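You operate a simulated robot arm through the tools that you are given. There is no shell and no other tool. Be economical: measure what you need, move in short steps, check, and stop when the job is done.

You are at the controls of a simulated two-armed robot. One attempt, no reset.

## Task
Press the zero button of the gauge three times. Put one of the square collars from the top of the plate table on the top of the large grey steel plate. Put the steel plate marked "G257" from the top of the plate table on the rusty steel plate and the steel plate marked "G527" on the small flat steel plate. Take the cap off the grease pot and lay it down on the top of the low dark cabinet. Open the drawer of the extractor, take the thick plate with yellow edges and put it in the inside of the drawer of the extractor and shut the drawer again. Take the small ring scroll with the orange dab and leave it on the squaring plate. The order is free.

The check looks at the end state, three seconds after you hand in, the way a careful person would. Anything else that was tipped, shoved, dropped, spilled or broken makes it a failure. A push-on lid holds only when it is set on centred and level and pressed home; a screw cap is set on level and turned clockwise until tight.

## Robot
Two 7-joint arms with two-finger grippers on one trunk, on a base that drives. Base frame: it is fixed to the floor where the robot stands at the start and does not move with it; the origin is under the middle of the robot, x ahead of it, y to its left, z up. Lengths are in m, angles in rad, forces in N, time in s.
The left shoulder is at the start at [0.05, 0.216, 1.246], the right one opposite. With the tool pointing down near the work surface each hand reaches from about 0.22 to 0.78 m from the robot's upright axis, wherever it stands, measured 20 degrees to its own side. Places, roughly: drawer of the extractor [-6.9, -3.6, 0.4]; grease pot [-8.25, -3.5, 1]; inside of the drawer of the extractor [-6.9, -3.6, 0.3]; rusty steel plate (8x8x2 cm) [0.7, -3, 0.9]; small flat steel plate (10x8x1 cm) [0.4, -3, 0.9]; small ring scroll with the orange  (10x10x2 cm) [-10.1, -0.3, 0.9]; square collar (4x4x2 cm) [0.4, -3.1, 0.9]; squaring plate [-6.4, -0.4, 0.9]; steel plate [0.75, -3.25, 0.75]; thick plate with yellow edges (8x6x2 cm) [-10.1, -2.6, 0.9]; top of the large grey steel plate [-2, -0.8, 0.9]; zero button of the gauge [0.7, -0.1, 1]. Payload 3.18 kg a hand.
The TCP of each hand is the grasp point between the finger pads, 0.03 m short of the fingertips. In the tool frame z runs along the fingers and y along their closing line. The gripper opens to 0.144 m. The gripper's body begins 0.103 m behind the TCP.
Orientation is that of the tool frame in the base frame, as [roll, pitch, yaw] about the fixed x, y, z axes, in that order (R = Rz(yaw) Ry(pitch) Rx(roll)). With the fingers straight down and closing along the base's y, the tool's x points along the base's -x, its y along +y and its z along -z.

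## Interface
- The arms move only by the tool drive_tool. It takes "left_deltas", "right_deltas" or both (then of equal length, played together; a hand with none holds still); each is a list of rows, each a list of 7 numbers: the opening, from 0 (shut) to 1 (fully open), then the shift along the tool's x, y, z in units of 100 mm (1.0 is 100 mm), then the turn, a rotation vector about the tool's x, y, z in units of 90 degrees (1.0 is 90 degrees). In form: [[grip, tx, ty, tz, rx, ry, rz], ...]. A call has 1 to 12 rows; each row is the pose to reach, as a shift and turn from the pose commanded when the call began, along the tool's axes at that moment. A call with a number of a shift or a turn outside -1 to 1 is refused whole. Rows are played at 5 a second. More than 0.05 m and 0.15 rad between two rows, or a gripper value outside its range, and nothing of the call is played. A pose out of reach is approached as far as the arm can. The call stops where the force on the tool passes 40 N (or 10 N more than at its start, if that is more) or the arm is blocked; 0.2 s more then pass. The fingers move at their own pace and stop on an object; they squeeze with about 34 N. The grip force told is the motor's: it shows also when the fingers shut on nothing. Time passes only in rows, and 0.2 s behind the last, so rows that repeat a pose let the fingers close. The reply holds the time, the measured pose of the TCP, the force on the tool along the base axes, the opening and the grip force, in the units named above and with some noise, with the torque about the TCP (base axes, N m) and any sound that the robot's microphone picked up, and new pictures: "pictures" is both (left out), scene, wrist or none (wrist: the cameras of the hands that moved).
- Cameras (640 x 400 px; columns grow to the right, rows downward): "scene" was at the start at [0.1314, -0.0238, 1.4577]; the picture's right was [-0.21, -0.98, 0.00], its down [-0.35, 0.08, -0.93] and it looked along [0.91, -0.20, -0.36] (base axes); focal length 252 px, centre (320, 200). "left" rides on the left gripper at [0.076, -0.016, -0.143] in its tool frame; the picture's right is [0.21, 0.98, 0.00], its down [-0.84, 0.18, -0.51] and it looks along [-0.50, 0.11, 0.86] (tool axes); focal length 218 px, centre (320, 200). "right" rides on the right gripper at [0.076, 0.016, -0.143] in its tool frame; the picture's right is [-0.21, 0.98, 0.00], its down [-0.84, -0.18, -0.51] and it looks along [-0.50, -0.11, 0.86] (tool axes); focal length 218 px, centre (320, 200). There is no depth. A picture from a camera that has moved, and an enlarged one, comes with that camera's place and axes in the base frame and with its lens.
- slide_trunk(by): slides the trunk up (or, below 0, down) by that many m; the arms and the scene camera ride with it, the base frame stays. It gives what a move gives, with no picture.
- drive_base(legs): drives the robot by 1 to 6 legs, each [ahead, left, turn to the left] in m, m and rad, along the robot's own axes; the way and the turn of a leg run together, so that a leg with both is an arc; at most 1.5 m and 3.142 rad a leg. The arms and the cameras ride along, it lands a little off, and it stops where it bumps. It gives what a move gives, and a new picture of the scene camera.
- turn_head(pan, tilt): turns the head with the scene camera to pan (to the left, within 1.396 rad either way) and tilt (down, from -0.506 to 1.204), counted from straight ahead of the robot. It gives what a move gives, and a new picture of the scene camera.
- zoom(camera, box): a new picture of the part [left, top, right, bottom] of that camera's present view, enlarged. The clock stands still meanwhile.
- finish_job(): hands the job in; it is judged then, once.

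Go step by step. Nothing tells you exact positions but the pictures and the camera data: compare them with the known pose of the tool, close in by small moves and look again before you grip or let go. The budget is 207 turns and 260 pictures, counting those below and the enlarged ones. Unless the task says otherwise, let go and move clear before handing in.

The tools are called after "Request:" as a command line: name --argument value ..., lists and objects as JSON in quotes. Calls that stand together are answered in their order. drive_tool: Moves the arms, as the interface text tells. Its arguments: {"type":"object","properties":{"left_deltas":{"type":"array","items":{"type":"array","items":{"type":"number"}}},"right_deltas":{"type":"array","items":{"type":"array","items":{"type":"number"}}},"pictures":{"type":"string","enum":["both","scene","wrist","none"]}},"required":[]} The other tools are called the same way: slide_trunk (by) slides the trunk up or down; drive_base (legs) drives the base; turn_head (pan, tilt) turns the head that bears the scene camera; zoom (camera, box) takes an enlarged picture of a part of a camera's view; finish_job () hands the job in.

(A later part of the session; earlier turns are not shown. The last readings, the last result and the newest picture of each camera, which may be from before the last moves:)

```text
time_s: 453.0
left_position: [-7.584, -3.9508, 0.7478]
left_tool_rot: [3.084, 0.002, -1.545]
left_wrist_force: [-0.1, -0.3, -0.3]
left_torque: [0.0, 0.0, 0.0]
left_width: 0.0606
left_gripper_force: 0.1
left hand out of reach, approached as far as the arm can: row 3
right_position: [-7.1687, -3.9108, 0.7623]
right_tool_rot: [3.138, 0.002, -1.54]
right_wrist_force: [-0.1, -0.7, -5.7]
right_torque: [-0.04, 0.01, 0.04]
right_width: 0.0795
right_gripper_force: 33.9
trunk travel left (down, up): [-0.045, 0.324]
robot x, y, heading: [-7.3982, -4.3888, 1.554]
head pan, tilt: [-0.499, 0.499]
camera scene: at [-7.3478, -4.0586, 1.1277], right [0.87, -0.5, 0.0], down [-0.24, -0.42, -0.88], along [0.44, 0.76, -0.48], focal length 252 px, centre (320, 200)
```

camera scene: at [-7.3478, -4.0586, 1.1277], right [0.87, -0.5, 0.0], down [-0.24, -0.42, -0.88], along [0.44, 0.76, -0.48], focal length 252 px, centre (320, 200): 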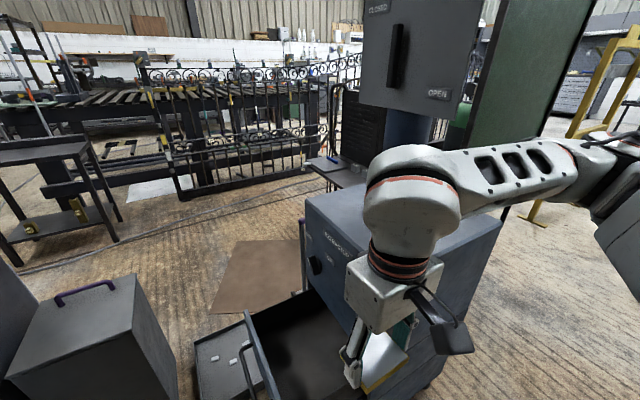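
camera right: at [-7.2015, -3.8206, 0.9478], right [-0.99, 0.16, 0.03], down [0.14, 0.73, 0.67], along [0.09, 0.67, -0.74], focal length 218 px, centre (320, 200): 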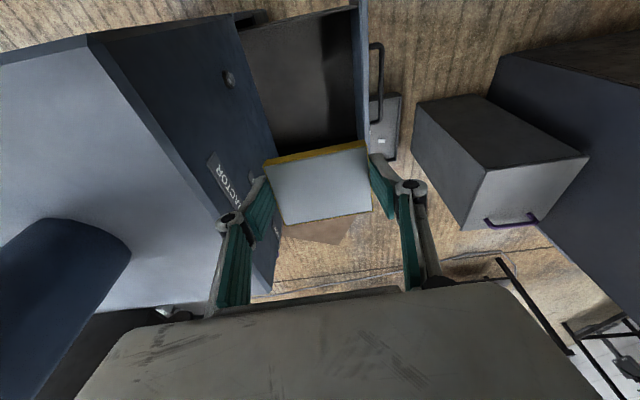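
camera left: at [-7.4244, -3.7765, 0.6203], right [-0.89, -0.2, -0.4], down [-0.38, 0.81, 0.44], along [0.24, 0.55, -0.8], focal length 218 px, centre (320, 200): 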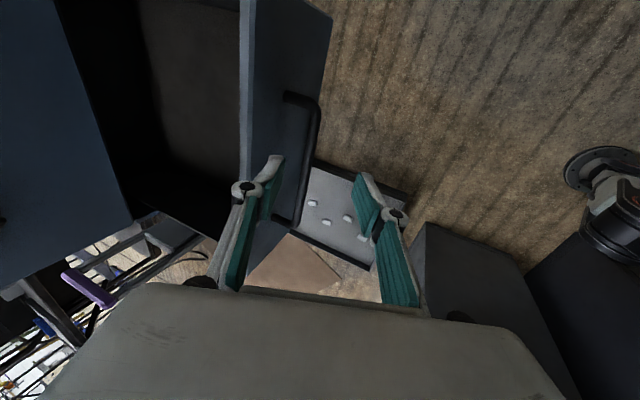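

Request:
drive_base --legs '[[-0.1, 0.4, 0], [0, 0, -0.85], [0.4, 0.33, 0]]'

Request:
turn_head --pan -0.1 --tilt 0.9

```text
time_s: 462.3
left_position: [-7.5036, -3.5393, 0.7475]
left_tool_rot: [3.084, 0.003, -2.389]
left_wrist_force: [0.7, -0.1, -0.7]
left_torque: [-0.01, 0.0, 0.0]
left_width: 0.0606
left_gripper_force: 0.0
right_position: [-7.1984, -3.8228, 0.762]
right_tool_rot: [3.137, 0.001, -2.384]
right_wrist_force: [-0.5, 0.5, -5.9]
right_torque: [-0.07, 0.04, 0.02]
right_width: 0.0794
right_gripper_force: 33.9
trunk travel left (down, up): [-0.045, 0.324]
robot x, y, heading: [-7.7104, -3.967, 0.704]
head pan, tilt: [-0.499, 0.499]
camera scene: at [-7.4249, -3.7878, 1.1274], right [0.2, -0.98, 0.0], down [-0.47, -0.1, -0.88], along [0.86, 0.18, -0.48], focal length 252 px, centre (320, 200)
```

scene: 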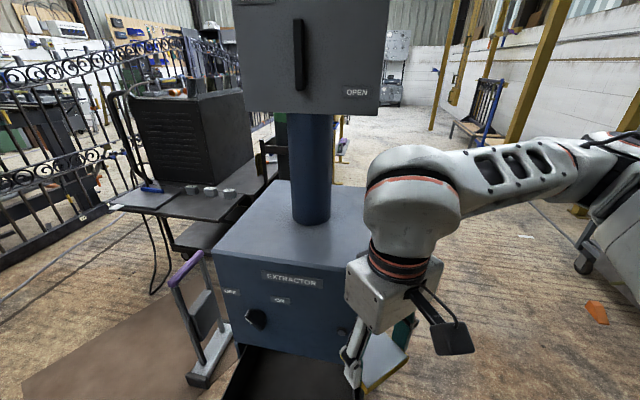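

```text
time_s: 463.2
left_position: [-7.5033, -3.5398, 0.7472]
left_tool_rot: [3.083, 0.003, -2.389]
left_wrist_force: [0.5, 0.2, 1.5]
left_torque: [0.02, 0.02, -0.01]
left_width: 0.0603
left_gripper_force: 0.0
right_position: [-7.1976, -3.8229, 0.763]
right_tool_rot: [3.137, 0.0, -2.384]
right_wrist_force: [0.2, 0.9, -6.2]
right_torque: [0.02, 0.04, 0.01]
right_width: 0.0797
right_gripper_force: 34.1
trunk travel left (down, up): [-0.045, 0.324]
robot x, y, heading: [-7.7114, -3.9687, 0.705]
head pan, tilt: [-0.099, 0.901]
camera scene: at [-7.4519, -3.7636, 1.0937], right [0.57, -0.82, 0.0], down [-0.64, -0.44, -0.62], along [0.51, 0.35, -0.78], focal length 252 px, centre (320, 200)
```

scene: 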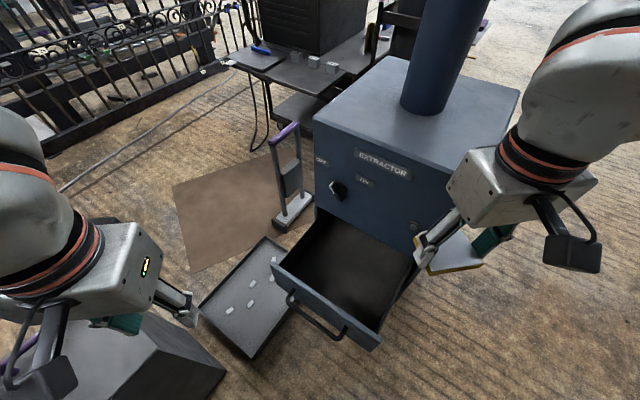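

A clear view of the open drawer: interior about x -7.27 to -7.05, y -3.80 to -3.51. I'll move the plate over its middle.

Request:
drive_tool --right_deltas '[[0, -0.3, 0.25, 0.1, 0, 0, 0], [0, -0.6, 0.5, 0.3, 0, 0, 0], [0, -0.9, 0.75, 0.5, 0, 0, 0], [0, -1, 0.88, 0.8, 0, 0, 0]]' --pictures "both"

```text
time_s: 464.2
left_position: [-7.5026, -3.5393, 0.747]
left_tool_rot: [3.085, 0.0, -2.389]
left_wrist_force: [0.7, 0.5, -0.6]
left_torque: [-0.01, 0.03, 0.0]
left_width: 0.0603
left_gripper_force: 0.1
right_position: [-7.1863, -3.6894, 0.6819]
right_tool_rot: [3.138, -0.001, -2.385]
right_wrist_force: [0.2, -0.8, -5.5]
right_torque: [-0.02, 0.01, -0.01]
right_width: 0.0795
right_gripper_force: 33.7
trunk travel left (down, up): [-0.045, 0.324]
robot x, y, heading: [-7.7072, -3.9645, 0.706]
head pan, tilt: [-0.099, 0.901]
camera scene: at [-7.4515, -3.763, 1.0932], right [0.57, -0.82, 0.0], down [-0.65, -0.45, -0.62], along [0.51, 0.35, -0.78], focal length 252 px, centre (320, 200)
camera right: at [-7.2516, -3.7307, 0.8242], right [-0.52, 0.85, 0.01], down [0.74, 0.45, 0.51], along [0.43, 0.27, -0.86], focal length 218 px, centre (320, 200)
```

scene: 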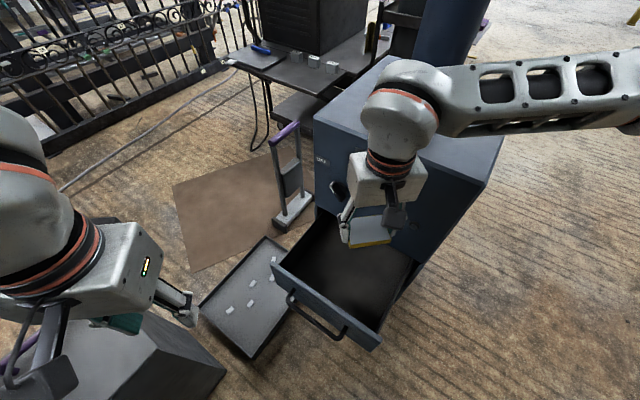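
right: 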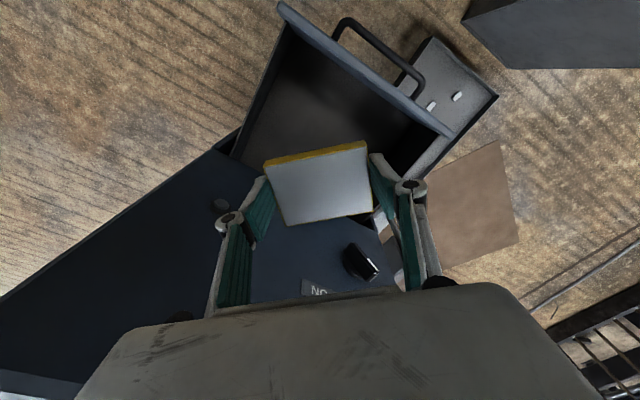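

The hand is over the drawer and the forearm runs clear to the south. I'll lower in stages.

Request:
drive_tool --right_deltas '[[0, 0, 0, 0.25, 0, 0, 0], [0, 0, 0, 0.5, 0, 0, 0], [0, 0, 0, 0.75, 0, 0, 0], [0, 0, 0, 1, 0, 0, 0]]' --pictures "none"

Request:
drive_tool --right_deltas '[[0, 0, 0, 0.25, 0, 0, 0], [0, 0, 0, 0.5, 0, 0, 0], [0, 0, 0, 0.75, 0, 0, 0], [0, 0, 0, 1, 0, 0, 0]]' --pictures "both"

```text
time_s: 465.2
left_position: [-7.5024, -3.5393, 0.7475]
left_tool_rot: [3.084, 0.001, -2.389]
left_wrist_force: [-0.7, 0.4, 0.6]
left_torque: [0.02, 0.04, -0.06]
left_width: 0.0606
left_gripper_force: 0.0
right_position: [-7.1868, -3.6896, 0.5823]
right_tool_rot: [3.136, 0.0, -2.386]
right_wrist_force: [0.1, -0.2, -5.5]
right_torque: [-0.02, 0.03, 0.01]
right_width: 0.0794
right_gripper_force: 34.5
trunk travel left (down, up): [-0.045, 0.324]
robot x, y, heading: [-7.7087, -3.9661, 0.709]
head pan, tilt: [-0.099, 0.901]
```

```text
time_s: 466.2
left_position: [-7.5018, -3.539, 0.7487]
left_tool_rot: [3.083, 0.002, -2.389]
left_wrist_force: [-0.3, -0.1, -0.1]
left_torque: [0.01, -0.03, 0.03]
left_width: 0.0606
left_gripper_force: 0.0
right_position: [-7.1875, -3.6883, 0.4819]
right_tool_rot: [3.136, 0.004, -2.384]
right_wrist_force: [-0.4, -0.3, -5.0]
right_torque: [-0.05, 0.05, 0.0]
right_width: 0.0794
right_gripper_force: 34.2
trunk travel left (down, up): [-0.045, 0.324]
robot x, y, heading: [-7.7062, -3.9713, 0.7]
head pan, tilt: [-0.099, 0.901]
camera scene: at [-7.4526, -3.7638, 1.094], right [0.57, -0.82, 0.0], down [-0.64, -0.45, -0.62], along [0.51, 0.35, -0.78], focal length 252 px, centre (320, 200)
camera right: at [-7.2529, -3.7292, 0.625], right [-0.52, 0.85, 0.01], down [0.74, 0.45, 0.51], along [0.43, 0.27, -0.86], focal length 218 px, centre (320, 200)
```

scene: 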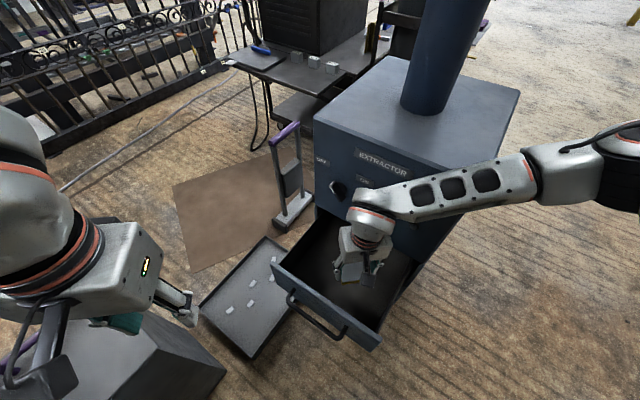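
right: 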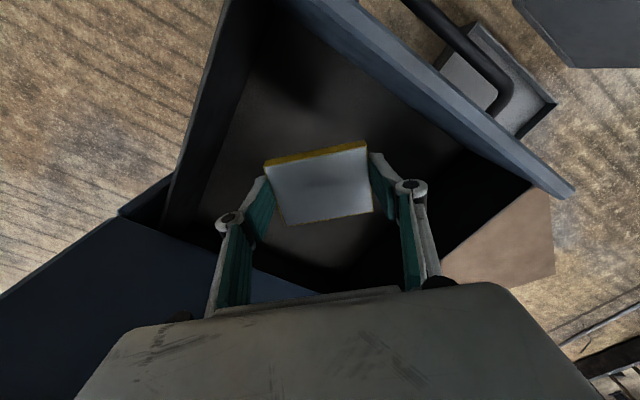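

Well inside the rim. Lowering on toward the drawer floor, slowing near the bottom.

Request:
drive_tool --right_deltas '[[0, 0, 0, 0.25, 0, 0, 0], [0, 0, 0, 0.5, 0, 0, 0], [0, 0, 0, 0.75, 0, 0, 0], [0, 0, 0, 0.9, 0, 0, 0], [0, 0, 0, 1, 0, 0, 0]]' --pictures "none"

Request:
drive_tool --right_deltas '[[0, 0, 0, 0.06, 0, 0, 0], [0, 0, 0, 0.12, 0, 0, 0], [0, 0, 0, 0.18, 0, 0, 0], [0, 0, 0, 0.24, 0, 0, 0], [0, 0, 0, 0.3, 0, 0, 0], [0, 0, 0, 0.35, 0, 0, 0], [0, 0, 0, 0.4, 0, 0, 0]]' --pictures "wrist"

```text
time_s: 467.4
left_position: [-7.5066, -3.5459, 0.7527]
left_tool_rot: [3.084, 0.014, -2.396]
left_wrist_force: [-0.2, -0.2, 0.0]
left_torque: [-0.01, 0.0, 0.0]
left_width: 0.0603
left_gripper_force: 0.0
right_position: [-7.1878, -3.6962, 0.3882]
right_tool_rot: [3.14, 0.01, -2.39]
right_wrist_force: [0.0, 0.4, -5.7]
right_torque: [-0.04, 0.01, 0.03]
right_width: 0.0794
right_gripper_force: 34.2
trunk travel left (down, up): [-0.045, 0.324]
robot x, y, heading: [-7.7092, -3.9699, 0.7]
head pan, tilt: [-0.099, 0.901]
```

```text
time_s: 469.0
left_position: [-7.5074, -3.5451, 0.7526]
left_tool_rot: [3.086, 0.014, -2.392]
left_wrist_force: [-0.8, 0.1, 0.1]
left_torque: [0.0, 0.01, -0.02]
left_width: 0.0606
left_gripper_force: 0.0
right_position: [-7.1896, -3.6929, 0.3492]
right_tool_rot: [3.138, 0.014, -2.386]
right_wrist_force: [-0.5, -0.7, -5.7]
right_torque: [-0.04, 0.04, 0.0]
right_width: 0.0797
right_gripper_force: 33.9
trunk travel left (down, up): [-0.045, 0.324]
robot x, y, heading: [-7.7054, -3.9677, 0.7]
head pan, tilt: [-0.099, 0.901]
camera right: at [-7.2571, -3.7341, 0.4909], right [-0.52, 0.85, 0.01], down [0.73, 0.44, 0.52], along [0.44, 0.27, -0.86], focal length 218 px, centre (320, 200)
```

right: 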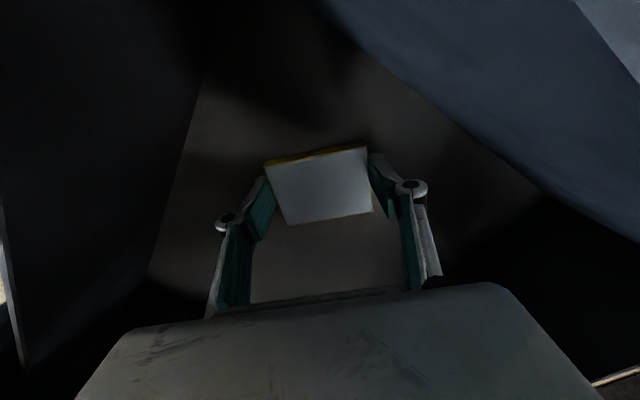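

Request:
zoom --camera "scene" --box '[260, 120, 640, 360]'

Request:
drive_tool --right_deltas '[[0, 0, 0, 0.04, 0, 0, 0], [0, 0, 0, 0.08, 0, 0, 0], [0, 0, 0, 0.12, 0, 0, 0], [0, 0, 0, 0.16, 0, 0, 0]]' --pictures "none"

```text
1.67 times, centred on (450, 240) of scene
camera zoom: at [-7.4615, -3.7716, 1.0977], right [0.57, -0.82, 0.0], down [-0.64, -0.44, -0.63], along [0.52, 0.36, -0.78], focal length 420 px, centre (103, 133)
```

zoom: 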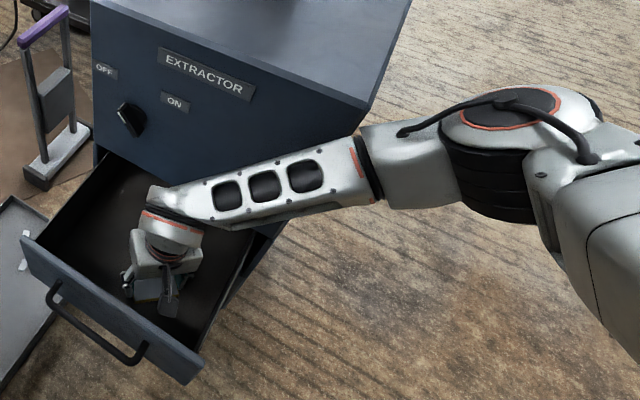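

```text
time_s: 469.8
left_position: [-7.5075, -3.5443, 0.7514]
left_tool_rot: [3.087, 0.011, -2.396]
left_wrist_force: [0.3, 0.0, -0.7]
left_torque: [0.05, 0.0, -0.01]
left_width: 0.0605
left_gripper_force: 0.1
right_position: [-7.1873, -3.6908, 0.3443]
right_tool_rot: [3.137, 0.014, -2.39]
right_wrist_force: [-1.2, -5.2, 33.0]
right_torque: [-0.72, -0.98, 0.28]
right_width: 0.0797
right_gripper_force: 33.8
trunk travel left (down, up): [-0.045, 0.324]
robot x, y, heading: [-7.7123, -3.9684, 0.699]
head pan, tilt: [-0.099, 0.901]
stopped in row 3 (right hand): the force on the tool passed its limit at 52 N (the readings are from after the stop); the commanded pose is now the measured one
```

The plate is on the drawer floor. I'll ease up, release, and withdraw straight up.

Request:
drive_tool --right_deltas '[[0, 0, 0, -0.03, 0, 0, 0], [0, 0, 0, -0.03, 0, 0, 0], [0.6, 0, 0, -0.03, 0, 0, 0], [0.72, 0, 0, -0.04, 0, 0, 0], [0.72, 0, 0, -0.1, 0, 0, 0], [0.72, 0, 0, -0.4, 0, 0, 0], [0.72, 0, 0, -0.7, 0, 0, 0], [0.72, 0, 0, -1, 0, 0, 0]]' --pictures "wrist"

```text
time_s: 470.4
left_position: [-7.5064, -3.5448, 0.7503]
left_tool_rot: [3.087, 0.008, -2.399]
left_wrist_force: [0.0, 0.5, 0.0]
left_torque: [-0.01, 0.01, 0.03]
left_width: 0.0604
left_gripper_force: 0.1
right_position: [-7.191, -3.6909, 0.3435]
right_tool_rot: [3.133, 0.011, -2.388]
right_wrist_force: [-1.1, -2.1, 18.3]
right_torque: [-0.86, -0.65, 0.07]
right_width: 0.0795
right_gripper_force: 33.5
trunk travel left (down, up): [-0.045, 0.324]
robot x, y, heading: [-7.7096, -3.9693, 0.701]
head pan, tilt: [-0.099, 0.901]
stopped in row 2 (right hand): the force on the tool passed its limit at 46 N (the readings are from after the stop); the commanded pose is now the measured one
camera right: at [-7.2573, -3.7331, 0.4858], right [-0.52, 0.86, 0.01], down [0.74, 0.44, 0.52], along [0.44, 0.28, -0.86], focal length 218 px, centre (320, 200)
```

right: 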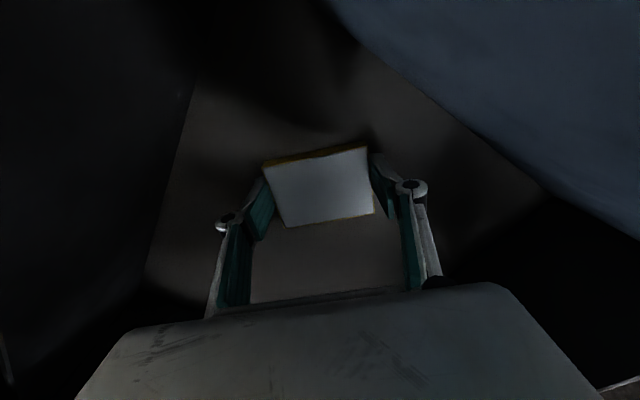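

Still pressing slightly; I'll repeat the ease-up and release.

Request:
drive_tool --right_deltas '[[0, 0, 0, -0.05, 0, 0, 0], [0.3, 0, 0, -0.05, 0, 0, 0], [0.6, 0, 0, -0.05, 0, 0, 0], [0.72, 0, 0, -0.05, 0, 0, 0], [0.72, 0, 0, -0.1, 0, 0, 0], [0.72, 0, 0, -0.4, 0, 0, 0], [0.72, 0, 0, -0.7, 0, 0, 0], [0.72, 0, 0, -1, 0, 0, 0]]' --pictures "wrist"

```text
time_s: 472.4
left_position: [-7.5004, -3.5441, 0.7547]
left_tool_rot: [3.084, 0.014, -2.399]
left_wrist_force: [0.4, 0.6, -0.2]
left_torque: [0.0, 0.01, 0.02]
left_width: 0.0604
left_gripper_force: 0.0
right_position: [-7.2146, -3.7247, 0.4164]
right_tool_rot: [3.136, -0.065, -2.381]
right_wrist_force: [6.5, 4.3, 5.1]
right_torque: [-0.43, 0.69, -0.01]
right_width: 0.1037
right_gripper_force: 0.0
trunk travel left (down, up): [-0.045, 0.324]
robot x, y, heading: [-7.7095, -3.9684, 0.695]
head pan, tilt: [-0.099, 0.901]
stopped in row 8 (right hand): the arm was blocked; the commanded pose is now the measured one
camera right: at [-7.2738, -3.7588, 0.565], right [-0.52, 0.85, -0.01], down [0.76, 0.47, 0.45], along [0.39, 0.23, -0.89], focal length 218 px, centre (320, 200)
```

right: 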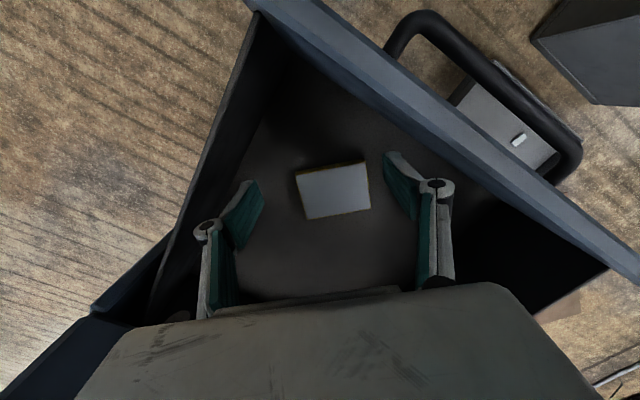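

The plate lies in the drawer. The arm met resistance while rising, so I'll look before moving further.

Request:
turn_head --pan -0.15 --tilt 0.85

```text
time_s: 473.0
left_position: [-7.5034, -3.5442, 0.7515]
left_tool_rot: [3.083, 0.011, -2.398]
left_wrist_force: [0.4, 0.5, 0.3]
left_torque: [0.01, -0.01, 0.0]
left_width: 0.0607
left_gripper_force: 0.0
right_position: [-7.2129, -3.7218, 0.4182]
right_tool_rot: [3.135, -0.059, -2.381]
right_wrist_force: [0.3, -0.5, -0.2]
right_torque: [0.0, 0.0, 0.01]
right_width: 0.1037
right_gripper_force: 0.0
trunk travel left (down, up): [-0.045, 0.324]
robot x, y, heading: [-7.7123, -3.9699, 0.698]
head pan, tilt: [-0.15, 0.85]
camera scene: at [-7.452, -3.7734, 1.1007], right [0.52, -0.85, 0.0], down [-0.64, -0.39, -0.66], along [0.57, 0.35, -0.75], focal length 252 px, centre (320, 200)
```

scene: 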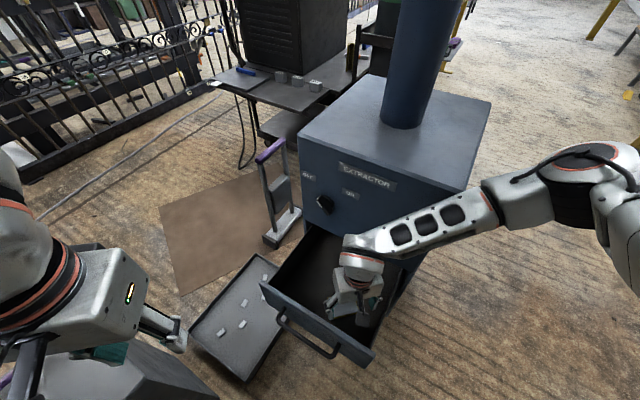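

The forearm is grazing the extractor's front corner. I'll rise while easing the hand west, away from it.

Request:
drive_tool --right_deltas '[[0.6, 0.08, 0.08, -0.15, 0, -0.02, 0], [0.6, 0.15, 0.15, -0.35, 0, -0.04, 0], [0.6, 0.25, 0.2, -0.6, 0, -0.04, 0], [0.6, 0.5, 0.2, -0.9, 0, -0.04, 0], [0.6, 0.8, 0.2, -1, 0, -0.04, 0]]' --pictures "scene"

```text
time_s: 474.2
left_position: [-7.5007, -3.543, 0.7482]
left_tool_rot: [3.084, 0.003, -2.397]
left_wrist_force: [0.4, -0.2, -0.4]
left_torque: [0.01, 0.05, -0.02]
left_width: 0.0604
left_gripper_force: 0.0
right_position: [-7.2798, -3.7563, 0.5193]
right_tool_rot: [3.135, -0.005, -2.382]
right_wrist_force: [-1.3, 0.9, -0.3]
right_torque: [-0.02, 0.0, 0.02]
right_width: 0.0868
right_gripper_force: 0.1
trunk travel left (down, up): [-0.045, 0.324]
robot x, y, heading: [-7.7076, -3.9684, 0.702]
head pan, tilt: [-0.15, 0.85]
camera scene: at [-7.4475, -3.7684, 1.0976], right [0.52, -0.85, 0.0], down [-0.64, -0.39, -0.66], along [0.56, 0.34, -0.75], focal length 252 px, centre (320, 200)
```

scene: 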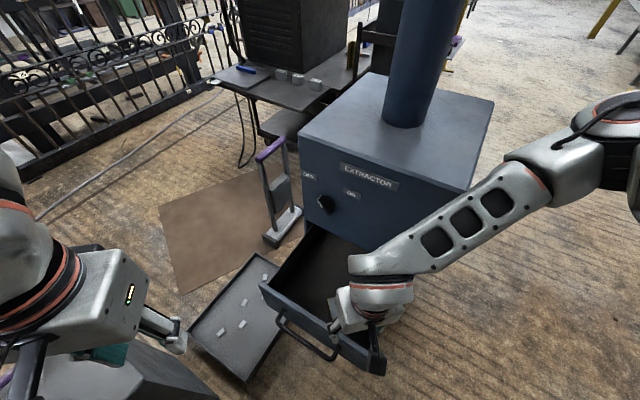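

Free now. I'll raise the right hand, back off, face +x, and then push the drawer shut with the closed left fingers.

Request:
drive_tool --right_deltas '[[0.3, 0.2, -0.1, -0.35, 0, 0, 0], [0.3, 0.4, -0.2, -0.7, 0, 0, 0], [0.3, 0.6, -0.3, -1, 0, 0, 0]]' --left_deltas '[[0, 0, 0, 0, 0, 0, 0], [0, 0, 0, 0, 0, 0, 0], [0, 0, 0, 0, 0, 0, 0]]' --pictures "none"

Request:
drive_tool --right_deltas '[[0.3, 0.2, -0.1, -0.35, 0, 0, 0], [0.3, 0.4, -0.2, -0.7, 0, 0, 0], [0.3, 0.6, -0.3, -1, 0, 0, 0]]' --pictures "none"

Request:
drive_base --legs '[[-0.24, 0, 0], [0, 0, -0.7], [0, 0.24, 0]]'

Request:
turn_head --pan 0.2 --tilt 0.75

```text
time_s: 475.0
left_position: [-7.5009, -3.5414, 0.7475]
left_tool_rot: [3.085, 0.0, -2.397]
left_wrist_force: [0.4, 0.3, -0.3]
left_torque: [0.0, -0.01, -0.02]
left_width: 0.0
left_gripper_force: 30.9
right_position: [-7.3016, -3.8206, 0.6194]
right_tool_rot: [3.135, -0.006, -2.382]
right_wrist_force: [0.0, -0.4, 0.9]
right_torque: [-0.04, -0.03, 0.01]
right_width: 0.0431
right_gripper_force: 0.1
trunk travel left (down, up): [-0.045, 0.324]
robot x, y, heading: [-7.7133, -3.9706, 0.696]
head pan, tilt: [-0.15, 0.85]
```

```text
time_s: 475.8
left_position: [-7.5014, -3.5435, 0.7489]
left_tool_rot: [3.083, 0.002, -2.396]
left_wrist_force: [0.5, 0.7, -0.4]
left_torque: [0.01, -0.04, -0.02]
left_width: 0.0
left_gripper_force: 31.2
right_position: [-7.3018, -3.8082, 0.7269]
right_tool_rot: [3.135, -0.007, -2.381]
right_wrist_force: [-0.4, -0.4, -0.3]
right_torque: [0.02, -0.01, 0.01]
right_width: 0.0432
right_gripper_force: 0.1
right hand out of reach, approached as far as the arm can: row 1, 2, 3
trunk travel left (down, up): [-0.045, 0.324]
robot x, y, heading: [-7.7118, -3.9655, 0.704]
head pan, tilt: [-0.15, 0.85]
```

```text
time_s: 477.3
left_position: [-7.6257, -3.6539, 0.7488]
left_tool_rot: [3.083, 0.008, -2.415]
left_wrist_force: [-0.2, -0.3, 0.6]
left_torque: [0.01, -0.01, -0.01]
left_width: 0.0001
left_gripper_force: 30.5
right_position: [-7.4298, -3.9173, 0.7256]
right_tool_rot: [3.136, -0.007, -2.384]
right_wrist_force: [-0.1, -0.2, 0.8]
right_torque: [0.02, 0.02, -0.04]
right_width: 0.0432
right_gripper_force: 0.1
trunk travel left (down, up): [-0.045, 0.324]
robot x, y, heading: [-7.8357, -4.0771, 0.697]
head pan, tilt: [-0.15, 0.85]
stopped in leg 1: the robot was blocked; the commanded pose is now the measured one
camera scene: at [-7.5748, -3.8768, 1.0976], right [0.52, -0.86, 0.0], down [-0.64, -0.39, -0.66], along [0.56, 0.34, -0.75], focal length 252 px, centre (320, 200)
```

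scene: 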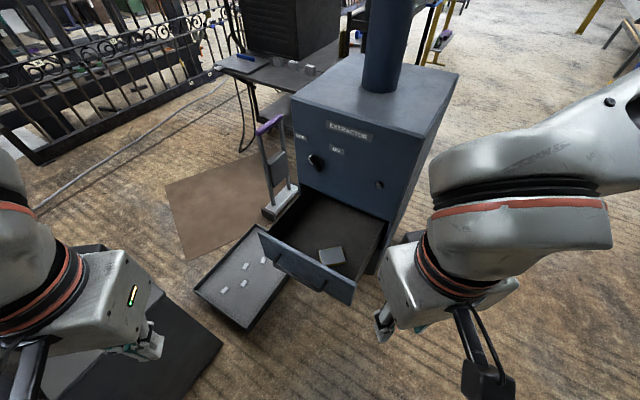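

```text
time_s: 478.1
left_position: [-7.625, -3.6516, 0.7479]
left_tool_rot: [3.086, 0.008, -2.416]
left_wrist_force: [-0.6, 0.4, 0.3]
left_torque: [0.02, 0.01, 0.02]
left_width: 0.0
left_gripper_force: 30.8
right_position: [-7.4281, -3.9175, 0.7273]
right_tool_rot: [3.134, -0.006, -2.384]
right_wrist_force: [0.5, 0.7, -0.6]
right_torque: [0.01, 0.0, 0.02]
right_width: 0.0433
right_gripper_force: 0.0
trunk travel left (down, up): [-0.045, 0.324]
robot x, y, heading: [-7.8366, -4.0775, 0.699]
head pan, tilt: [0.201, 0.75]
camera scene: at [-7.5898, -3.8526, 1.1057], right [0.78, -0.63, 0.0], down [-0.43, -0.53, -0.73], along [0.46, 0.57, -0.68], focal length 252 px, centre (320, 200)
```

scene: 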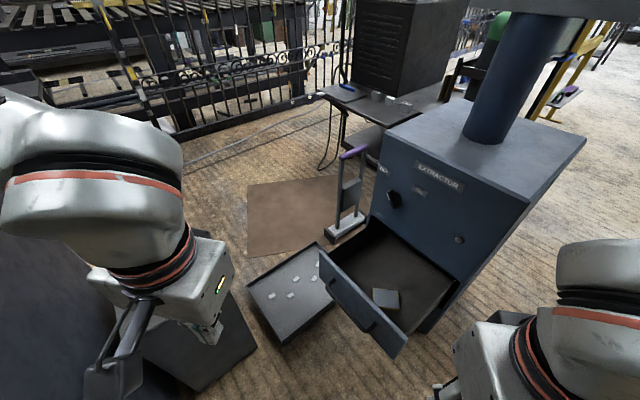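

The left elbow touched the pot cabinet's corner. I'll move straight south first, then turn to face +x.

Request:
drive_base --legs '[[-0.1, -0.28, 0], [0, 0, -0.7]]'

Request:
turn_head --pan 0.9 --tilt 0.5

Request:
turn_head --pan 0.3 --tilt 0.7

```text
time_s: 483.0
left_position: [-7.3026, -4.1694, 0.749]
left_tool_rot: [3.085, 0.007, -3.117]
left_wrist_force: [0.1, -0.3, 0.4]
left_torque: [0.01, -0.03, 0.01]
left_width: 0.0
left_gripper_force: 30.9
right_position: [-7.322, -4.4987, 0.7262]
right_tool_rot: [3.138, -0.008, -3.084]
right_wrist_force: [0.0, 0.1, 0.0]
right_torque: [-0.01, -0.02, 0.02]
right_width: 0.0431
right_gripper_force: 0.0
trunk travel left (down, up): [-0.045, 0.324]
robot x, y, heading: [-7.7361, -4.3584, -0.01]
head pan, tilt: [0.201, 0.75]
camera scene: at [-7.3998, -4.3455, 1.1057], right [0.19, -0.98, 0.0], down [-0.67, -0.13, -0.73], along [0.72, 0.14, -0.68], focal length 252 px, centre (320, 200)
```

scene: 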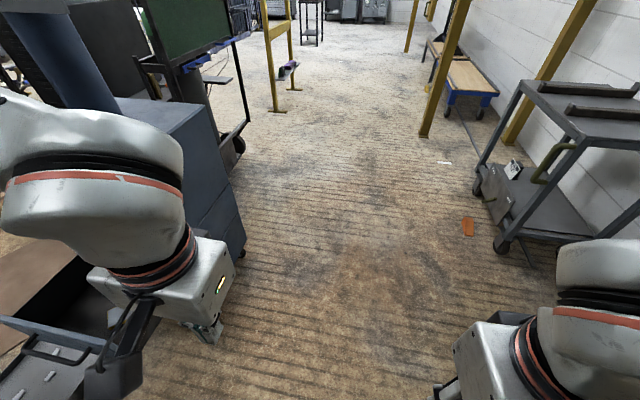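

```text
time_s: 484.1
left_position: [-7.3012, -4.1688, 0.7492]
left_tool_rot: [3.084, 0.006, -3.117]
left_wrist_force: [-0.1, -0.4, 0.1]
left_torque: [0.0, -0.02, 0.01]
left_width: 0.0001
left_gripper_force: 30.7
right_position: [-7.3218, -4.4982, 0.7254]
right_tool_rot: [3.137, -0.006, -3.085]
right_wrist_force: [-0.4, 0.6, 0.5]
right_torque: [0.01, -0.01, -0.01]
right_width: 0.0432
right_gripper_force: 0.1
trunk travel left (down, up): [-0.045, 0.324]
robot x, y, heading: [-7.735, -4.3578, -0.006]
head pan, tilt: [0.901, 0.499]
camera scene: at [-7.4241, -4.2904, 1.1276], right [0.78, -0.63, 0.0], down [-0.3, -0.37, -0.88], along [0.55, 0.68, -0.48], focal length 252 px, centre (320, 200)
```

scene: 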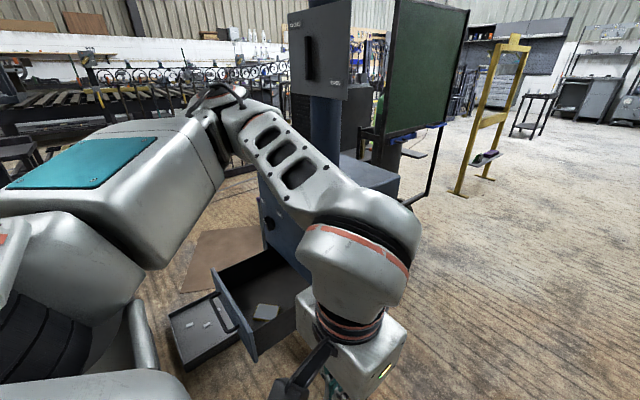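

```text
time_s: 485.1
left_position: [-7.3011, -4.1688, 0.7492]
left_tool_rot: [3.084, 0.008, -3.116]
left_wrist_force: [0.0, -0.6, 0.3]
left_torque: [0.02, 0.01, 0.01]
left_width: 0.0001
left_gripper_force: 30.8
right_position: [-7.3216, -4.4984, 0.7267]
right_tool_rot: [3.137, -0.005, -3.082]
right_wrist_force: [-1.1, -0.7, 0.5]
right_torque: [0.01, 0.03, 0.02]
right_width: 0.0431
right_gripper_force: 0.0
trunk travel left (down, up): [-0.045, 0.324]
robot x, y, heading: [-7.734, -4.3563, -0.008]
head pan, tilt: [0.3, 0.7]
camera scene: at [-7.3998, -4.3366, 1.1099], right [0.29, -0.96, 0.0], down [-0.62, -0.19, -0.77], along [0.73, 0.22, -0.64], focal length 252 px, centre (320, 200)
```

scene: 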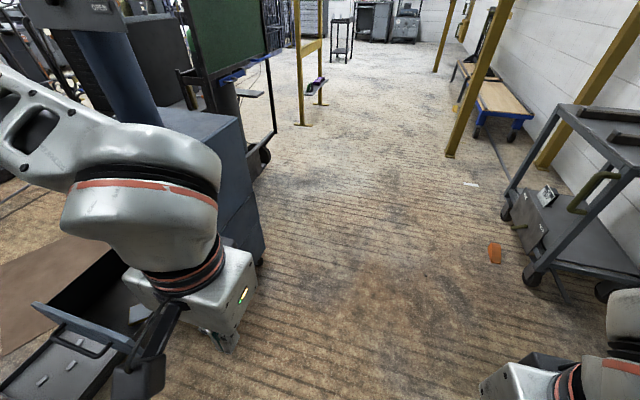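

I'll lower the closed left fingers to handle height here in free space, then move the base so they stand in front of the drawer handle.

Request:
drive_tool --left_deltas '[[0, 0, 0.2, 0.4, 0, 0, 0], [0, 0, 0.4, 0.8, 0, 0, 0], [0, 0, 0.5, 1, 0, 0, 0]]' --pictures "none"

Request:
drive_tool --left_deltas '[[0, 0, 0, 0.4, 0, 0, 0], [0, 0, 0, 0.8, 0, 0, 0], [0, 0, 0, 1, 0, 0, 0]]' --pictures "none"

Request:
drive_tool --left_deltas '[[0, 0, 0, 0.4, 0, 0, 0], [0, 0, 0, 0.8, 0, 0, 0], [0, 0, 0, 1, 0, 0, 0]]' --pictures "none"

Request:
drive_tool --left_deltas '[[0, 0, 0, 0.4, 0, 0, 0], [0, 0, 0, 0.65, 0, 0, 0]]' --pictures "none"

Request:
drive_base --legs '[[-0.2, 0, 0.008], [0, 0.46, 0]]'

```text
time_s: 485.9
left_position: [-7.2847, -4.1166, 0.6483]
left_tool_rot: [3.083, 0.004, -3.115]
left_wrist_force: [-0.2, 0.4, 0.1]
left_torque: [0.01, -0.01, 0.0]
left_width: 0.0001
left_gripper_force: 30.8
left hand out of reach, approached as far as the arm can: row 1, 2, 3
right_position: [-7.3216, -4.498, 0.7265]
right_tool_rot: [3.137, -0.005, -3.084]
right_wrist_force: [-0.2, 0.2, -0.1]
right_torque: [0.04, 0.0, -0.03]
right_width: 0.0432
right_gripper_force: 0.1
trunk travel left (down, up): [-0.045, 0.324]
robot x, y, heading: [-7.7392, -4.3577, -0.006]
head pan, tilt: [0.3, 0.7]
```

```text
time_s: 486.7
left_position: [-7.2831, -4.1108, 0.5488]
left_tool_rot: [3.085, 0.007, -3.114]
left_wrist_force: [0.8, 0.2, 0.2]
left_torque: [-0.01, -0.01, 0.01]
left_width: 0.0002
left_gripper_force: 30.9
right_position: [-7.3211, -4.4986, 0.7262]
right_tool_rot: [3.135, -0.008, -3.084]
right_wrist_force: [0.4, -0.3, -0.4]
right_torque: [-0.02, 0.02, -0.01]
right_width: 0.0433
right_gripper_force: 0.0
trunk travel left (down, up): [-0.045, 0.324]
robot x, y, heading: [-7.7346, -4.3562, -0.011]
head pan, tilt: [0.3, 0.7]
```

```text
time_s: 487.5
left_position: [-7.2832, -4.106, 0.4482]
left_tool_rot: [3.086, 0.007, -3.116]
left_wrist_force: [-0.3, 0.4, -0.5]
left_torque: [0.02, 0.02, -0.01]
left_width: 0.0001
left_gripper_force: 30.9
right_position: [-7.3214, -4.4981, 0.7261]
right_tool_rot: [3.137, -0.009, -3.083]
right_wrist_force: [0.3, 0.0, 0.1]
right_torque: [0.01, -0.02, 0.01]
right_width: 0.0433
right_gripper_force: 0.0
trunk travel left (down, up): [-0.045, 0.324]
robot x, y, heading: [-7.7365, -4.3548, -0.007]
head pan, tilt: [0.3, 0.7]
```

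```text
time_s: 488.1
left_position: [-7.2823, -4.1014, 0.3834]
left_tool_rot: [3.084, 0.008, -3.116]
left_wrist_force: [1.0, -0.3, -0.1]
left_torque: [0.0, -0.01, 0.01]
left_width: 0.0001
left_gripper_force: 30.5
right_position: [-7.3221, -4.4977, 0.7268]
right_tool_rot: [3.136, -0.009, -3.086]
right_wrist_force: [0.2, -0.7, -0.2]
right_torque: [0.02, 0.07, 0.01]
right_width: 0.0435
right_gripper_force: 0.0
trunk travel left (down, up): [-0.045, 0.324]
robot x, y, heading: [-7.7344, -4.3503, -0.008]
head pan, tilt: [0.3, 0.7]
```

```text
time_s: 493.9
left_position: [-7.4855, -3.6367, 0.3825]
left_tool_rot: [3.084, 0.008, -3.109]
left_wrist_force: [0.4, -0.1, -0.2]
left_torque: [0.02, -0.02, -0.01]
left_width: 0.0
left_gripper_force: 30.9
right_position: [-7.5223, -4.0334, 0.726]
right_tool_rot: [3.136, -0.008, -3.075]
right_wrist_force: [0.4, 0.6, 0.0]
right_torque: [0.03, -0.01, -0.02]
right_width: 0.0431
right_gripper_force: 0.1
trunk travel left (down, up): [-0.045, 0.324]
robot x, y, heading: [-7.9387, -3.8974, 0.004]
head pan, tilt: [0.3, 0.7]
camera scene: at [-7.6012, -3.8735, 1.1099], right [0.3, -0.96, 0.0], down [-0.62, -0.19, -0.76], along [0.73, 0.23, -0.64], focal length 252 px, centre (320, 200)
```

scene: 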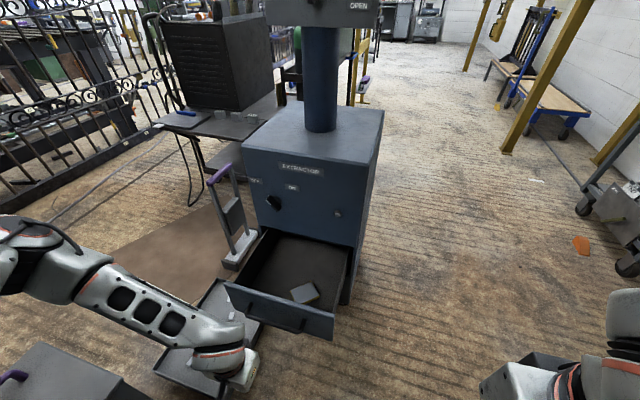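

The fingers stand in front of the handle's middle. I'll drive forward to push the drawer shut.

Request:
drive_base --legs '[[0.25, 0, 0], [0.11, 0, 0]]'

```text
time_s: 496.4
left_position: [-7.1282, -3.6372, 0.3837]
left_tool_rot: [3.086, 0.006, -3.11]
left_wrist_force: [-1.4, 0.1, -0.3]
left_torque: [0.02, 0.0, 0.02]
left_width: 0.0
left_gripper_force: 30.8
right_position: [-7.1664, -4.0337, 0.7257]
right_tool_rot: [3.138, -0.008, -3.078]
right_wrist_force: [-0.5, 0.2, 0.0]
right_torque: [-0.01, -0.01, 0.04]
right_width: 0.043
right_gripper_force: 0.0
trunk travel left (down, up): [-0.045, 0.324]
robot x, y, heading: [-7.5827, -3.8975, -0.001]
head pan, tilt: [0.3, 0.7]
camera scene: at [-7.2444, -3.8732, 1.1097], right [0.3, -0.95, 0.0], down [-0.62, -0.19, -0.76], along [0.73, 0.23, -0.64], focal length 252 px, centre (320, 200)
```

scene: 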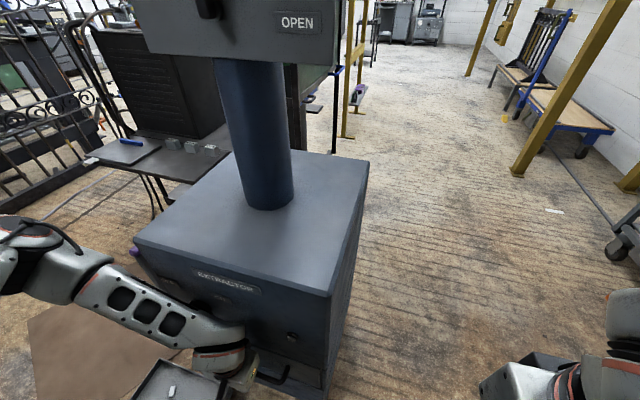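

Nearly shut. I'll push a little more until it stops, then back off and look.

Request:
drive_base --legs '[[0.03, 0, 0]]'

Request:
drive_base --legs '[[-0.3, -0.25, 0]]'

Request:
zoom --camera "scene" --box '[200, 100, 400, 360]'

```text
time_s: 497.4
left_position: [-7.1247, -3.6386, 0.3829]
left_tool_rot: [3.086, -0.029, -3.121]
left_wrist_force: [0.4, -0.6, -0.2]
left_torque: [-0.01, 0.03, -0.01]
left_width: 0.0
left_gripper_force: 31.1
right_position: [-7.1371, -4.0323, 0.7269]
right_tool_rot: [3.137, -0.006, -3.072]
right_wrist_force: [-0.7, -0.1, -0.3]
right_torque: [-0.03, -0.01, -0.01]
right_width: 0.0434
right_gripper_force: 0.1
trunk travel left (down, up): [-0.045, 0.324]
robot x, y, heading: [-7.5552, -3.8939, -0.001]
head pan, tilt: [0.3, 0.7]
stopped in leg 1: the robot was blocked; the commanded pose is now the measured one
camera scene: at [-7.2177, -3.8719, 1.1101], right [0.3, -0.95, 0.0], down [-0.61, -0.19, -0.77], along [0.73, 0.23, -0.64], focal length 252 px, centre (320, 200)
```

scene: 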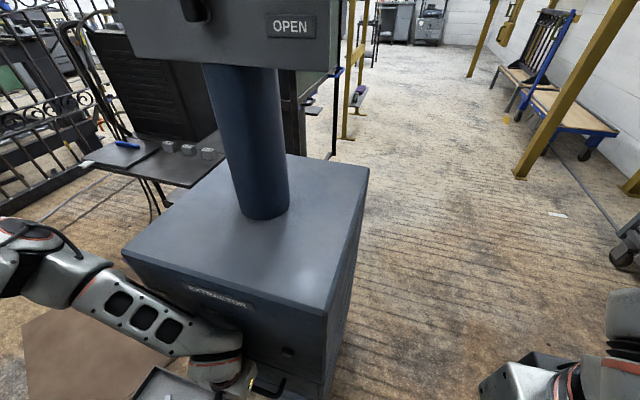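

```text
time_s: 500.2
left_position: [-7.4194, -3.8872, 0.3826]
left_tool_rot: [3.086, -0.028, -3.122]
left_wrist_force: [-0.1, 0.1, -0.1]
left_torque: [-0.01, 0.03, -0.02]
left_width: 0.0001
left_gripper_force: 31.0
right_position: [-7.4348, -4.2824, 0.7262]
right_tool_rot: [3.136, -0.007, -3.075]
right_wrist_force: [0.2, 0.6, -0.7]
right_torque: [0.0, -0.01, 0.01]
right_width: 0.0432
right_gripper_force: 0.1
trunk travel left (down, up): [-0.045, 0.324]
robot x, y, heading: [-7.8539, -4.1421, 0.002]
head pan, tilt: [0.3, 0.7]
camera scene: at [-7.515, -4.1218, 1.11], right [0.3, -0.95, 0.0], down [-0.61, -0.19, -0.77], along [0.73, 0.23, -0.64], focal length 252 px, centre (320, 200)
```

scene: 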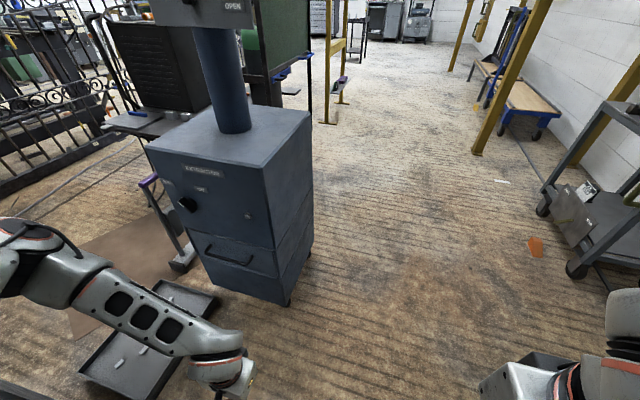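

```text
1.54 times, centred on (300, 230) of scene
camera zoom: at [-7.515, -4.1218, 1.11], right [0.3, -0.95, 0.0], down [-0.61, -0.19, -0.77], along [0.73, 0.23, -0.64], focal length 388 px, centre (351, 154)
```

zoom: 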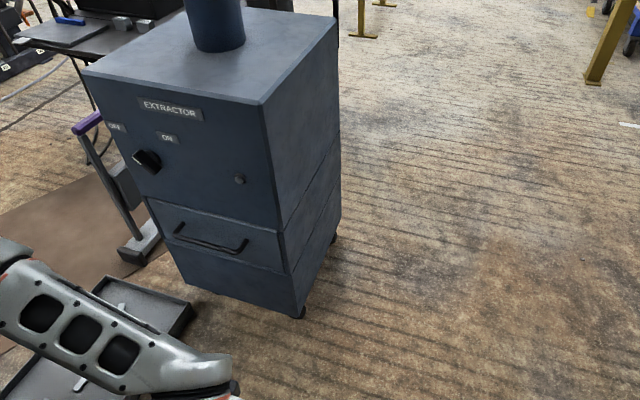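

The drawer is shut flush with the plate inside. Last is the grease pot: I'll raise the trunk and hands, back up behind the pot cabinet and face it.

Request:
slide_trunk --by 0.28

Request:
drive_tool --left_deltas '[[0.3, 0, 0, -0.45, 0, 0, 0], [0.6, 0, 0, -0.9, 0, 0, 0], [0.6, 0, 0, -1, 0, 0, 0]]' --right_deltas '[[0.5, 0, 0, -0.3, 0, 0, 0], [0.6, 0, 0, -0.6, 0, 0, 0], [0.6, 0, 0, -0.9, 0, 0, 0]]' --pictures "none"

Request:
drive_tool --left_deltas '[[0.6, 0, 0, -0.45, 0, 0, 0], [0.6, 0, 0, -0.9, 0, 0, 0], [0.6, 0, 0, -1, 0, 0, 0]]' --pictures "none"

Request:
drive_tool --left_deltas '[[0.6, 0, 0, -0.45, 0, 0, 0], [0.6, 0, 0, -0.9, 0, 0, 0], [0.6, 0, 0, -1, 0, 0, 0]]' --pictures "none"

Request:
drive_base --legs '[[-0.4, -0.25, 0], [0, 0, 1.57]]'

Request:
turn_head --pan 0 --tilt 0.45

```text
time_s: 503.0
left_position: [-7.4196, -3.8865, 0.6621]
left_tool_rot: [3.086, -0.026, -3.121]
left_wrist_force: [0.5, 0.2, -0.9]
left_torque: [0.02, -0.03, 0.0]
left_width: 0.0001
left_gripper_force: 30.4
right_position: [-7.4355, -4.2824, 1.0066]
right_tool_rot: [3.136, -0.008, -3.074]
right_wrist_force: [-0.2, 0.4, 1.1]
right_torque: [0.02, 0.01, 0.02]
right_width: 0.0433
right_gripper_force: 0.1
trunk travel left (down, up): [-0.325, 0.044]
robot x, y, heading: [-7.8488, -4.1456, 0.003]
head pan, tilt: [0.3, 0.7]
```

```text
time_s: 503.8
left_position: [-7.4176, -3.8927, 0.7615]
left_tool_rot: [3.087, -0.028, -3.123]
left_wrist_force: [-1.1, 0.2, 0.3]
left_torque: [0.02, -0.01, 0.0]
left_width: 0.0864
left_gripper_force: 0.2
right_position: [-7.4354, -4.2838, 1.0974]
right_tool_rot: [3.137, -0.008, -3.076]
right_wrist_force: [-0.7, 0.1, -0.6]
right_torque: [-0.01, 0.0, 0.01]
right_width: 0.0864
right_gripper_force: 0.0
trunk travel left (down, up): [-0.325, 0.044]
robot x, y, heading: [-7.8516, -4.143, 0.006]
head pan, tilt: [0.3, 0.7]
```

```text
time_s: 504.6
left_position: [-7.4149, -3.8981, 0.8624]
left_tool_rot: [3.086, -0.027, -3.122]
left_wrist_force: [0.3, 0.2, 1.0]
left_torque: [-0.01, -0.02, 0.03]
left_width: 0.0864
left_gripper_force: 0.0
right_position: [-7.4348, -4.2835, 1.0966]
right_tool_rot: [3.136, -0.009, -3.076]
right_wrist_force: [0.0, -0.3, -0.4]
right_torque: [0.0, -0.01, -0.04]
right_width: 0.0862
right_gripper_force: 0.1
trunk travel left (down, up): [-0.325, 0.044]
robot x, y, heading: [-7.8508, -4.1404, 0.0]
head pan, tilt: [0.3, 0.7]
```

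```text
time_s: 505.4
left_position: [-7.4114, -3.9028, 0.9605]
left_tool_rot: [3.088, -0.028, -3.123]
left_wrist_force: [0.1, -0.1, 0.0]
left_torque: [0.02, -0.02, 0.02]
left_width: 0.0864
left_gripper_force: 0.1
right_position: [-7.4344, -4.2838, 1.0967]
right_tool_rot: [3.136, -0.007, -3.076]
right_wrist_force: [-0.6, -0.2, 0.4]
right_torque: [0.0, 0.01, 0.01]
right_width: 0.0864
right_gripper_force: 0.1
trunk travel left (down, up): [-0.325, 0.044]
robot x, y, heading: [-7.8506, -4.1441, 0.002]
head pan, tilt: [0.3, 0.7]
```

```text
time_s: 512.0
left_position: [-8.4812, -3.952, 0.9607]
left_tool_rot: [3.087, -0.029, -1.57]
left_wrist_force: [-0.1, -0.5, -0.4]
left_torque: [0.0, 0.02, -0.04]
left_width: 0.0865
left_gripper_force: 0.0
right_position: [-8.1018, -3.9826, 1.0967]
right_tool_rot: [3.135, -0.007, -1.523]
right_wrist_force: [-0.9, 0.2, -0.3]
right_torque: [0.01, -0.04, 0.0]
right_width: 0.0867
right_gripper_force: 0.1
trunk travel left (down, up): [-0.325, 0.044]
robot x, y, heading: [-8.2519, -4.3971, 1.553]
head pan, tilt: [0.3, 0.7]
camera scene: at [-8.2724, -4.2777, 1.4279], right [0.96, 0.28, 0.0], down [0.18, -0.62, -0.76], along [-0.21, 0.73, -0.64], focal length 252 px, centre (320, 200)
```

scene: 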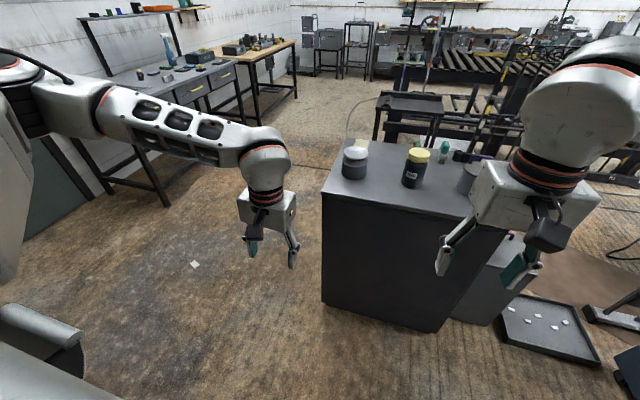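

```text
time_s: 512.8
left_position: [-8.4808, -3.9509, 0.9603]
left_tool_rot: [3.087, -0.029, -1.569]
left_wrist_force: [-0.3, 0.0, 1.1]
left_torque: [0.0, 0.0, 0.02]
left_width: 0.0863
left_gripper_force: 0.0
right_position: [-8.1021, -3.9835, 1.0977]
right_tool_rot: [3.136, -0.008, -1.522]
right_wrist_force: [-0.3, -0.5, 0.0]
right_torque: [-0.02, -0.01, 0.01]
right_width: 0.0862
right_gripper_force: 0.1
trunk travel left (down, up): [-0.325, 0.044]
robot x, y, heading: [-8.2466, -4.3972, 1.549]
head pan, tilt: [0.0, 0.45]
camera scene: at [-8.247, -4.2674, 1.4501], right [1.0, -0.02, 0.0], down [-0.01, -0.44, -0.9], along [0.01, 0.9, -0.44], focal length 252 px, centre (320, 200)
```

scene: 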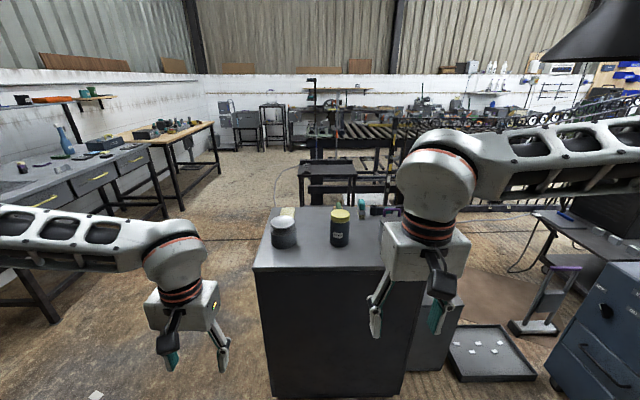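

Request:
zoom --camera "scene" --box '[240, 180, 420, 300]'

```text
3.33 times, centred on (330, 240) of scene
camera zoom: at [-8.247, -4.2674, 1.4501], right [1.0, -0.02, 0.0], down [-0.01, -0.44, -0.9], along [0.01, 0.9, -0.44], focal length 840 px, centre (287, 67)
```

zoom: 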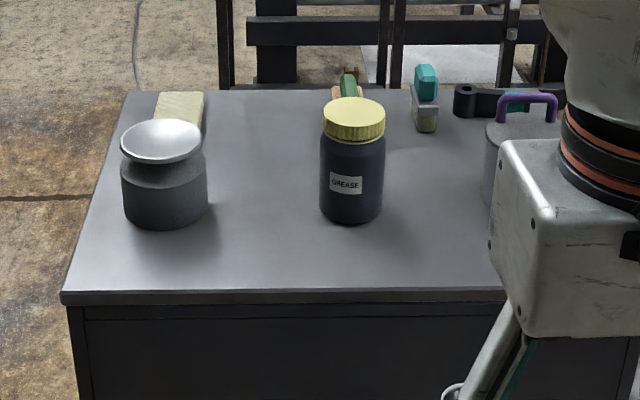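

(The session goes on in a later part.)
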